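You operate a simulated robot arm through the tools that you are given. There is no shell and no other tool. Be economical: measure what you need, move in short steps, check, and stop when the job is done.

You run a simulated robot arm. Do the job below in one go: nothing can be reset, and whatever is moved stays where it is left.

TASK
Take the blue rag and leave it on the orange press card.

The check looks at the end state, three seconds after you hand in, the way a careful person would. Anything else that was tipped, shoved, dropped, spilled or broken makes it a failure.

THE ROBOT
A 7-joint arm with a two-finger parallel gripper, fixed in place. Base frame: the origin is at the foot of the arm, x ahead of it, y to its left, z up; the work surface is at about z = 0. Lengths are in cm, angles in rad, forces in N, time in s.
With the tool pointing down near the work surface it reaches from about 22 to 58 cm from the base axis. Its first joint turns from -1.152 to 1.152 rad. Payload 2.5 kg.
The tool frame sits at the grasp point between the pads (the TCP): z along the fingers, y along the line on which they close. The tips reach 2.3 cm beyond it. Largest opening 9.4 cm; finger width 3.8, thickness 1; the body of the gripper, 5.4 by 9.6 cm, starts 3.9 cm behind the TCP.
Orientation is told as [roll, pitch, yaw] about the base's x, y, z axes, in that order, counted from this pose: with the fingers straight down and closing along the base's y, the tool's x points along the base's -x, its y along +y and its z along -z.

THE INTERFACE
- The arm moves only by the tool step_arm. Its argument "plan" is a list of rows, each a list of 7 numbers: the shift along the tool's x, y, z in cm, then the turn, a rotation vector about the tool's x, y, z in rad, then the gripper command, from -1 (fully open) to 1 (shut), values between in proportion. In form: [[dx, dy, dz, wx, wy, wz, claw], ...]. A call has 1 to 12 rows; each row is the pose to reach, as a shift and turn from the pose commanded when the call began, along the tool's axes at that moment. Each row takes 0.2 s and may step no farther than 5 cm and 0.15 rad from the row before; otherwise, or with a gripper value out of range, the whole call is refused. A pose out of reach is approached as far as the arm can. The call stops where the force on the tool passes 40 N (or 10 N more than at its start, if that is more) or the arm is blocked; 0.2 s more then pass. The fingers move at their own pace (about 10.8 cm/s each) and stop on an object; they squeeze with about 37 N. The grip force told is the motor's: it shows also when the fingers shut on nothing. Time passes only in rows, and 0.2 s behind the last, so rows that repeat a pose let the fingers close. The reply holds the time, the measured pose of the TCP, the force on the tool along the base axes, the opening and the grip force, in the units named above and with some noise, and new pictures: "pictures" is both (left out), scene, wrist or none.
- Cameras (640 x 400 px; columns grow to the right, rows downward): "scene" is fixed at [11.83, -39.55, 55.95]; the picture's right is [0.91, -0.42, 0.00], its down [-0.22, -0.47, -0.86] and it looks along [0.36, 0.78, -0.51] (base axes); focal length 311 px, centre (320, 200). "wrist" rides on the gripper at [-3.9, 0, -4.4] in the tool frame; the picture's right is [0.00, -1.00, 0.00], its down [0.97, 0.00, -0.24] and it looks along [0.24, 0.00, 0.97] (tool axes); focal length 218 px, centre (320, 200). There is no depth. A picture from a camera that has moved, and an enlarged one, comes with that camera's place and axes in the base frame and with its lens. The place of the scene camera against the robot may be out by one fixed shift of up to 1.8 cm in any direction.
- zoom(camera, box): a new picture of the part [left, top, right, bottom] of that camera's present view, enlarged. The clock stands still meanwhile.
- finish_job(): hands the job in; it is judged then, once.

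Work in short steps. Places have to be worked out from the pictures, the camera data and where the tool is seen: move nearer, look again, correct. Check each grasp and each placing, and mend what went wrong. You have 90 turns and 170 pictures in all, those below and enlarged ones among them. Open the gripper and draw the arm clear of the work before you hand the job in, unless the task says otherwise; then end with one line.

The tools are called as a command line: name --pt "numbers of a row" for each row, then --argument value for the rest, lists and objects as JSON in quotes. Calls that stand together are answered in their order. step_arm: Moves the arm, as the interface text tells. Its arguments: {"type":"object","properties":{"plan":{"type":"array"},"pictures":{"type":"string","enum":["both","scene","wrist","none"]}},"required":["plan"]} The other tools are called the same way: zoom (camera, box) takes an enlarged picture of a part of a camera's view; finish_job () hands the job in.

At the start:

```text
time: 0.0
eef_pos: [41.45, 20.61, 23.07]
tcp_rot: [0.0, 0.001, 0.0]
force: [-0.4, 0.7, -0.6]
opening: 9.41
grip_force: 0.0
```

scene: 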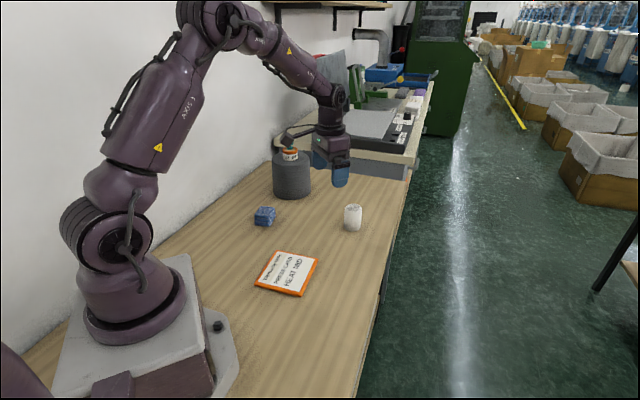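
wrist: 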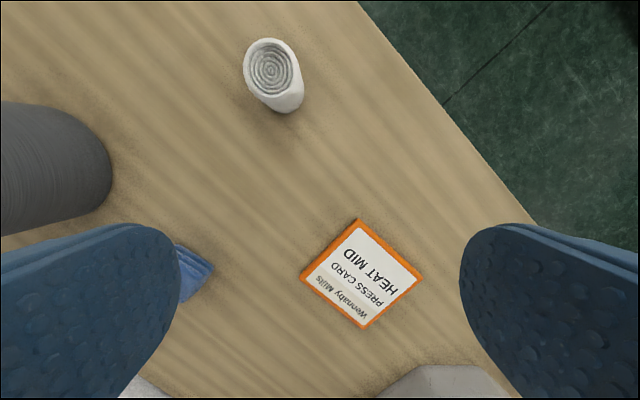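

The rag is partly hidden by a finger in the wrist view; I estimate it near (29.5, 39.5) and the card near (28, 14.7). I'll zoom in on the scene to see the rag's shape and orientation.

zoom --camera "scene" --box '[220, 140, 380, 300]'

step_arm --pt "3 3 0 0 0 0 -1" --pt "6 6 0 0 0 0 -1" --pt "9 9 0 0 0 0 -1" --pt "9 12 0 0 0 0 -1" --pt "9 15 0 0 0 0 -1" --pt "9 15 0 0 0 0 -1"

```text
2.50 times, centred on (300, 220) of scene
camera zoom: at [11.83, -39.55, 55.95], right [0.91, -0.42, 0.0], down [-0.22, -0.47, -0.86], along [0.36, 0.78, -0.51], focal length 778 px, centre (370, 150)
```

zoom: 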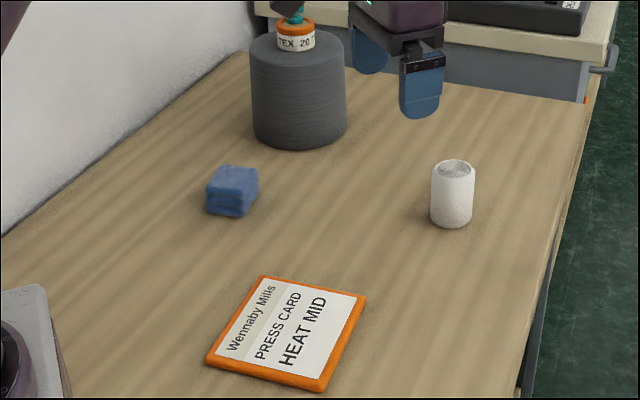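

```text
time: 1.4
eef_pos: [32.64, 35.79, 23.07]
tcp_rot: [0.0, -0.002, 0.001]
force: [-0.7, 0.0, -0.2]
opening: 9.42
grip_force: 0.1
camera wrist: at [36.53, 35.7, 27.54], right [0.0, -1.0, 0.0], down [-0.97, 0.0, 0.24], along [-0.24, 0.0, -0.97], focal length 218 px, centre (320, 200)
```

scene: 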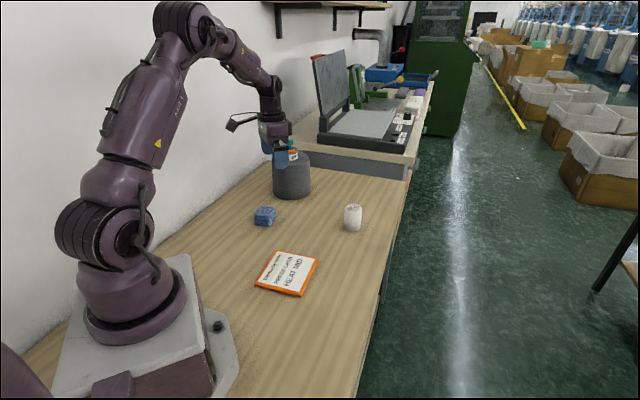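
wrist: 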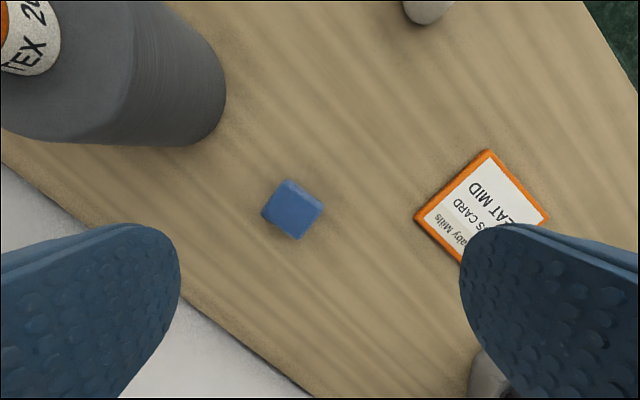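

The rag top appears near (29, 39), rotated to the base axes. I'll zoom to get its orientation.

zoom --camera "wrist" --box '[240, 160, 340, 260]'

```text
4.00 times, centred on (290, 210) of wrist
camera zoom: at [36.53, 35.7, 27.54], right [0.0, -1.0, 0.0], down [-0.97, 0.0, 0.24], along [-0.24, 0.0, -0.97], focal length 873 px, centre (440, 160)
```

zoom: 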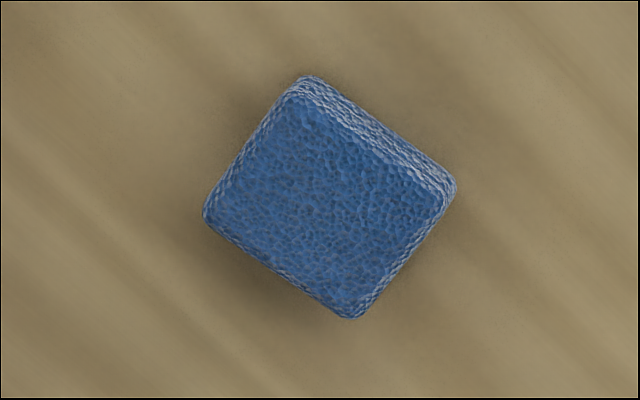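

Rag's top face is about 4.9 x 4.2 cm, with its longer edge 0.61 rad off the y axis, centre about (29.1, 39.1). I go over it, turning -0.61 yaw and descending to z ≈ 11 for another look.

step_arm --pt "1 1 2 0 0 0.13 -1" --pt "2 2 4 0 0 0.26 -1" --pt "3 3 7 0 0 0.39 -1" --pt "3.6 3.3 10 0 0 0.52 -1" --pt "3.6 3.3 12 0 0 0.61 -1" --pt "3.6 3.3 12 0 0 0.61 -1"

```text
time: 2.8
eef_pos: [28.99, 38.99, 10.96]
tcp_rot: [0.001, -0.001, -0.61]
force: [-0.2, 0.1, 0.1]
opening: 9.4
grip_force: 0.2
camera wrist: at [32.13, 36.74, 15.39], right [-0.57, -0.82, 0.0], down [-0.8, 0.56, 0.24], along [-0.2, 0.14, -0.97], focal length 218 px, centre (320, 200)
```

scene: 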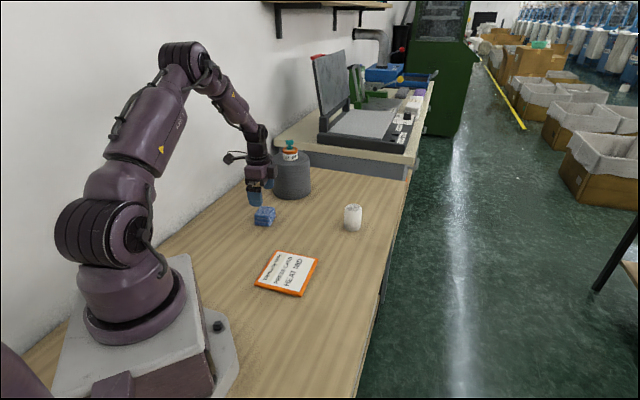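
wrist: 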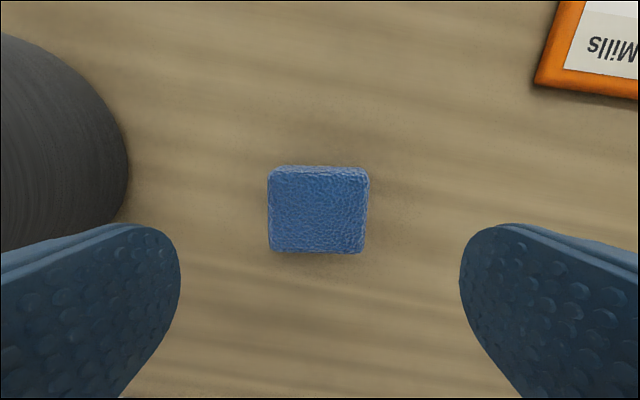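

The rag is centred between the fingers and aligned. I descend with the fingers open to z ≈ 2.8.

step_arm --pt "0 0 2 0 0 0 -1" --pt "0 0 4 0 0 0 -1" --pt "0 0 6 0 0 0 -1" --pt "0 0 7.2 0 0 0 -1" --pt "0 0 8.1 0 0 0 -1" --pt "0 0 8.1 0 0 0 -1"

```text
time: 4.2
eef_pos: [28.94, 38.97, 2.87]
tcp_rot: [0.0, 0.001, -0.61]
force: [0.3, 1.0, -0.2]
opening: 9.39
grip_force: 0.0
camera wrist: at [32.13, 36.67, 7.31], right [-0.57, -0.82, 0.0], down [-0.8, 0.56, 0.24], along [-0.2, 0.14, -0.97], focal length 218 px, centre (320, 200)
```

scene: 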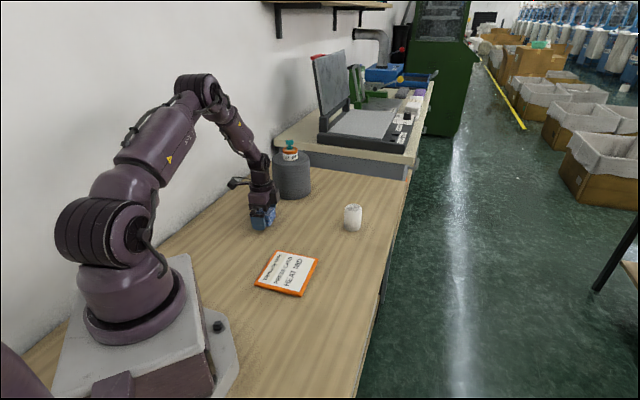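
wrist: 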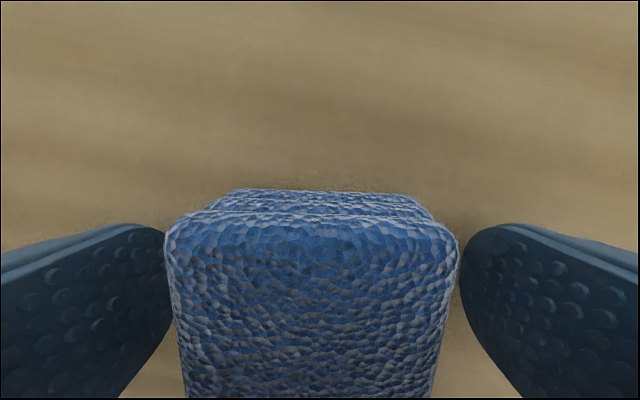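

The rag stands between the pads. I close and hold.

step_arm --pt "0 0 0 0 0 0 1" --pt "0 0 0 0 0 0 1" --pt "0 0 0 0 0 0 1" --pt "0 0 0 0 0 0 1" --pictures "wrist"

```text
time: 5.2
eef_pos: [28.95, 38.96, 2.89]
tcp_rot: [0.0, 0.0, -0.61]
force: [-0.5, 0.1, -0.4]
opening: 6.11
grip_force: 37.5
camera wrist: at [32.13, 36.66, 7.32], right [-0.57, -0.82, 0.0], down [-0.8, 0.56, 0.24], along [-0.2, 0.14, -0.97], focal length 218 px, centre (320, 200)
```

wrist: 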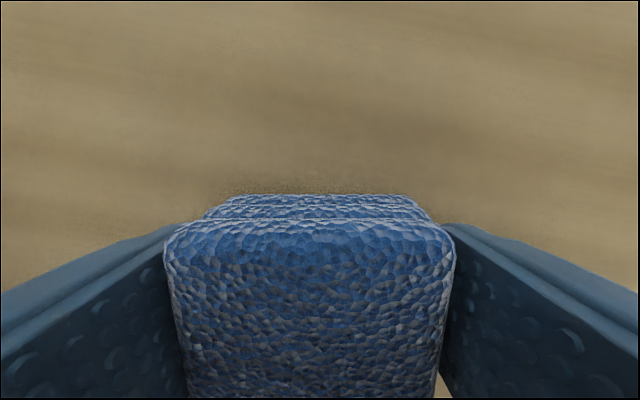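

The fingers stopped at 6.1 cm with a 37 N squeeze, so the rag seems gripped. I lift 9 cm and check.

step_arm --pt "0 0 -1 0 0 0 1" --pt "0 0 -3 0 0 0 1" --pt "0 0 -5 0 0 0 1" --pt "0 0 -7 0 0 0 1" --pt "0 0 -9 0 0 0 1" --pt "0 0 -9 0 0 0 1"

```text
time: 6.6
eef_pos: [28.86, 38.74, 12.21]
tcp_rot: [-0.001, 0.0, -0.61]
force: [0.2, -0.2, -1.0]
opening: 6.09
grip_force: 37.0
camera wrist: at [31.94, 36.64, 16.64], right [-0.57, -0.82, 0.0], down [-0.8, 0.56, 0.24], along [-0.2, 0.14, -0.97], focal length 218 px, centre (320, 200)
```

scene: 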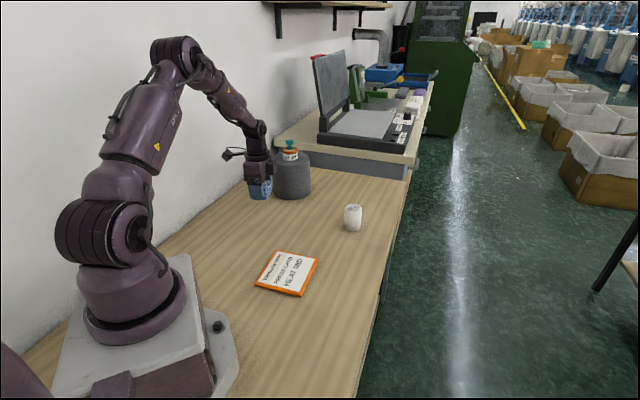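
wrist: 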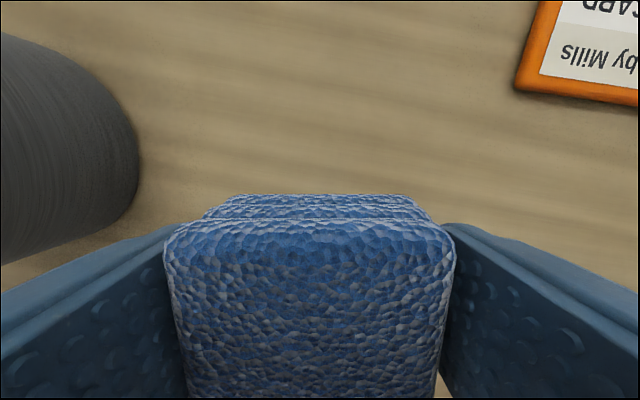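

The rag is held and off the table. I carry it at this height toward the card, to about (28, 18.7).

step_arm --pt "-1.06 -1.7 0 0 0 0 1" --pt "-3.2 -5.1 0 0 0 0 1" --pt "-5.3 -8.5 0 0 0 0 1" --pt "-7.4 -11.9 0 0 0 0 1" --pt "-9.5 -15.3 0 0 0 0 1" --pt "-10.64 -17 0 0 0 0 1" --pt "-10.64 -17 0 0 0 0 1"

```text
time: 8.2
eef_pos: [27.76, 18.98, 11.99]
tcp_rot: [0.0, 0.0, -0.608]
force: [0.4, 1.4, -0.3]
opening: 6.11
grip_force: 37.2
camera wrist: at [31.02, 16.76, 16.54], right [-0.57, -0.82, 0.0], down [-0.8, 0.56, 0.24], along [-0.2, 0.14, -0.97], focal length 218 px, centre (320, 200)
```

scene: 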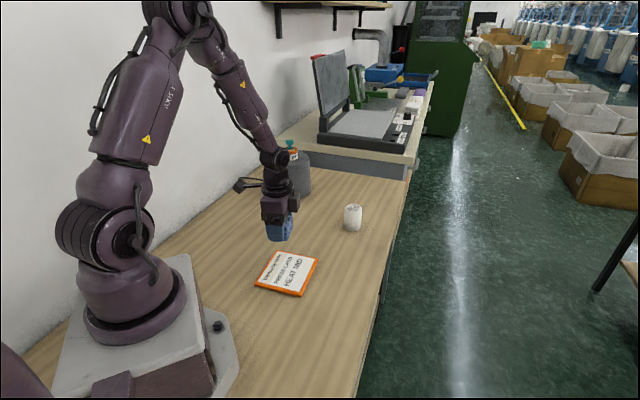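
wrist: 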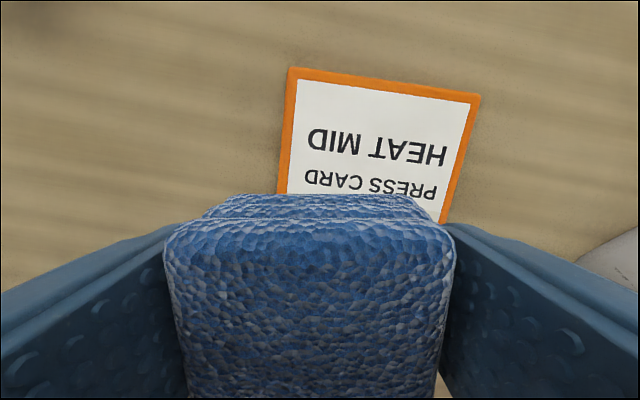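

The card's centre works out to about (27.6, 14.8), yaw about -0.73. I move over it, trimming the yaw, then down to z ≈ 6.

step_arm --pt "-1.1 -1.7 0 0 0 0.06 1" --pt "-2.28 -3.53 0 0 0 0.12 1" --pt "-2.28 -3.53 2 0 0 0.12 1" --pt "-2.28 -3.53 4 0 0 0.12 1" --pt "-2.28 -3.53 6 0 0 0.12 1" --pt "-2.28 -3.53 6 0 0 0.12 1"

zoom --camera "scene" --box '[220, 190, 360, 330]'

```text
time: 9.6
eef_pos: [27.75, 14.6, 6.17]
tcp_rot: [0.0, 0.0, -0.732]
force: [0.2, 0.4, 0.4]
opening: 6.08
grip_force: 37.2
camera wrist: at [30.62, 11.98, 10.57], right [-0.67, -0.75, 0.0], down [-0.72, 0.65, 0.24], along [-0.18, 0.16, -0.97], focal length 218 px, centre (320, 200)
```

scene: 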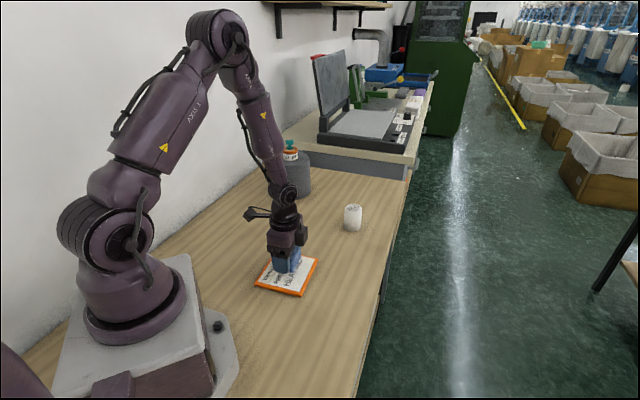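
wrist: 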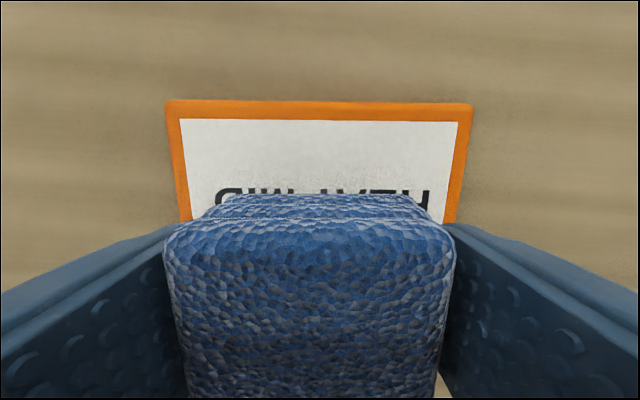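

```text
2.86 times, centred on (290, 260) of scene
camera zoom: at [11.83, -39.55, 55.95], right [0.91, -0.42, 0.0], down [-0.22, -0.47, -0.86], along [0.36, 0.78, -0.51], focal length 889 px, centre (406, 29)
```

zoom: 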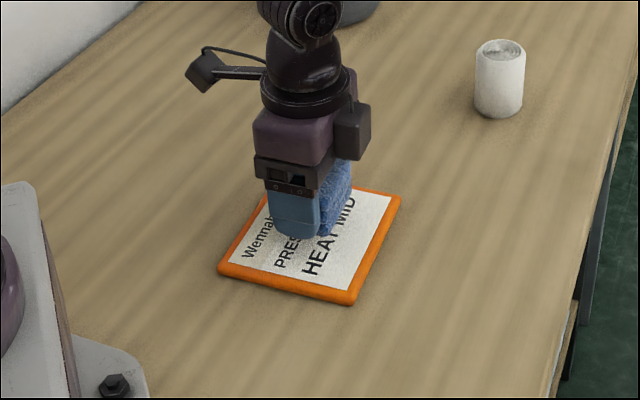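

The rag is centred over the card and aligned with it. I lower in small steps, watching for contact.

step_arm --pt "0 0 0.8 0 0 0 1" --pt "0 0 1.5 0 0 0 1" --pt "0 0 1.9 0 0 0 1" --pt "0 0 2.1 0 0 0 1" --pt "0 0 2.1 0 0 0 1" --pictures "none"

zoom --camera "scene" --box '[240, 210, 340, 310]'

```text
time: 10.8
eef_pos: [27.71, 14.61, 4.0]
tcp_rot: [0.0, 0.0, -0.729]
force: [-0.5, -0.1, 0.2]
opening: 6.06
grip_force: 36.8
```

```text
4.00 times, centred on (290, 260) of scene
camera zoom: at [11.83, -39.55, 55.95], right [0.91, -0.42, 0.0], down [-0.22, -0.47, -0.86], along [0.36, 0.78, -0.51], focal length 1245 px, centre (440, -40)
```

zoom: 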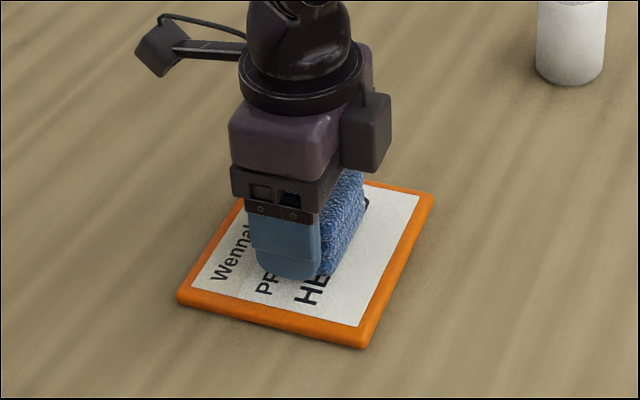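

No contact yet at z = 4.0; I go on down by 0.1 cm per row for 0.5 cm.

step_arm --pt "0 0 0.1 0 0 0 1" --pt "0 0 0.2 0 0 0 1" --pt "0 0 0.3 0 0 0 1" --pt "0 0 0.4 0 0 0 1" --pt "0 0 0.4 0 0 0 1" --pictures "none"

```text
time: 11.8
eef_pos: [27.71, 14.56, 3.72]
tcp_rot: [0.0, -0.001, -0.731]
force: [-2.6, -0.3, 14.2]
opening: 6.1
grip_force: 37.6
stopped in row 4: the force on the tool passed its limit (the readings are from after the stop); the commanded pose is now the measured one
```

Contact at z ≈ 3.7, so the rag sits on the card. I open the fingers slowly.

step_arm --pt "0 0 0 0 0 0 -0.3" --pt "0 0 0 0 0 0 -0.5" --pt "0 0 0 0 0 0 -0.8" --pt "0 0 0 0 0 0 -1" --pt "0 0 0 0 0 0 -1"

```text
time: 13.0
eef_pos: [27.77, 14.61, 3.87]
tcp_rot: [0.003, 0.001, -0.729]
force: [-0.2, -0.3, -0.4]
opening: 9.41
grip_force: 0.0
camera wrist: at [30.66, 12.01, 8.23], right [-0.67, -0.75, 0.0], down [-0.72, 0.65, 0.24], along [-0.18, 0.16, -0.97], focal length 218 px, centre (320, 200)
```

scene: 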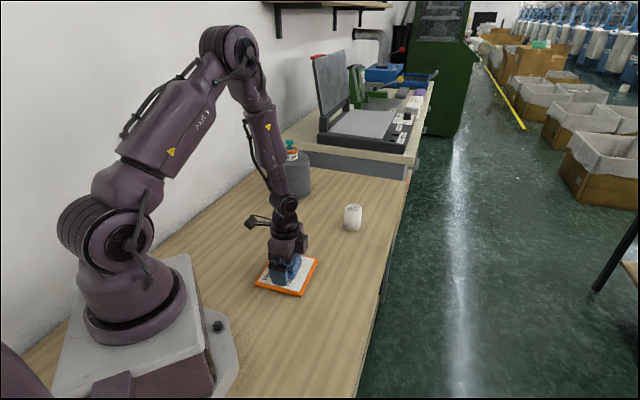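
wrist: 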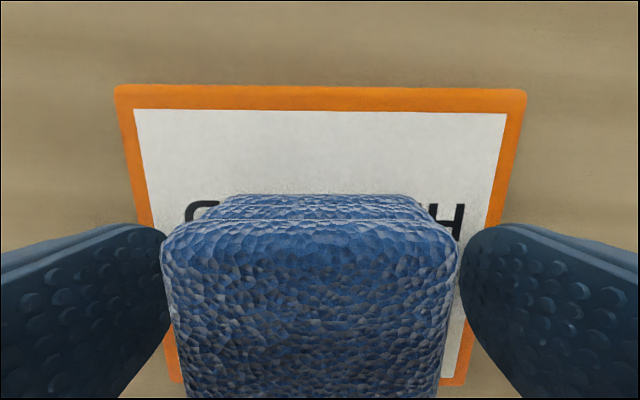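

The fingers are clear of the rag on both sides. I draw straight up.

step_arm --pt "0 0 -0.5 0 0 0 -1" --pt "0 0 -1.5 0 0 0 -1" --pt "0 0 -3 0 0 0 -1" --pt "0 0 -5 0 0 0 -1" --pt "0 0 -8 0 0 0 -1" --pt "0 0 -11 0 0 0 -1" --pt "0 0 -14 0 0 0 -1" --pt "0 0 -14 0 0 0 -1"

zoom --camera "scene" --box '[220, 180, 360, 320]'

```text
time: 14.8
eef_pos: [27.75, 14.72, 17.86]
tcp_rot: [0.002, 0.0, -0.727]
force: [-0.6, 0.1, 0.3]
opening: 9.39
grip_force: 0.1
camera wrist: at [30.61, 12.09, 22.22], right [-0.67, -0.74, 0.0], down [-0.72, 0.65, 0.24], along [-0.18, 0.16, -0.97], focal length 218 px, centre (320, 200)
```

scene: 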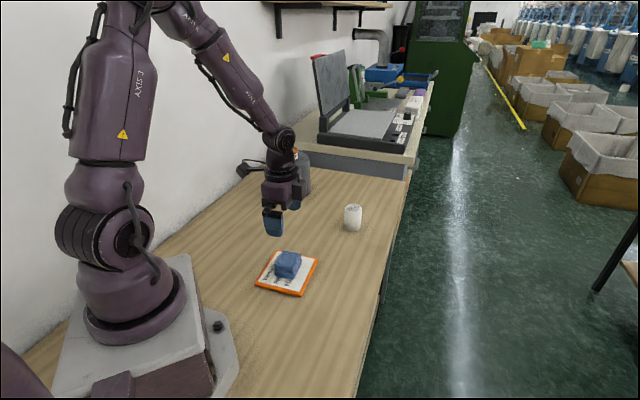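
wrist: 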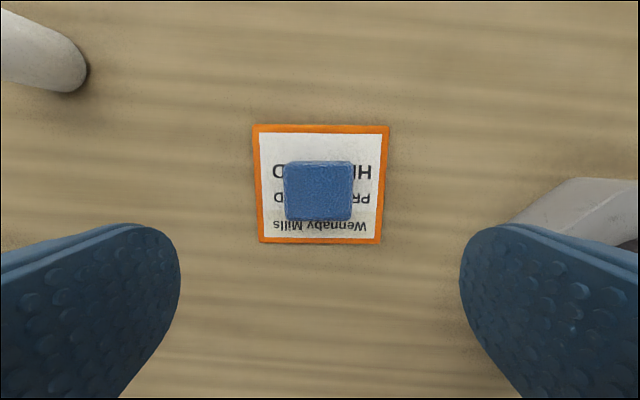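

```text
2.86 times, centred on (290, 250) of scene
camera zoom: at [11.83, -39.55, 55.95], right [0.91, -0.42, 0.0], down [-0.22, -0.47, -0.86], along [0.36, 0.78, -0.51], focal length 889 px, centre (406, 57)
```

zoom: 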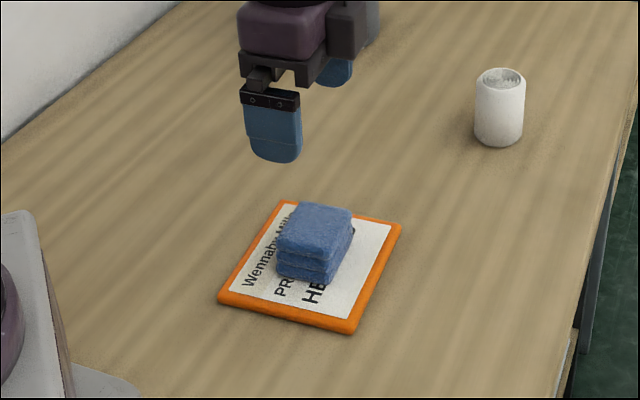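

The rag lies flat in the middle of the card, the card and the other objects have not moved, and the arm is clear with the gripper open. I hand in.

finish_job

```text
The job is handed in.
```

The blue rag is on the orange press card, near its middle; nothing else was moved, and the arm is clear with the gripper open.
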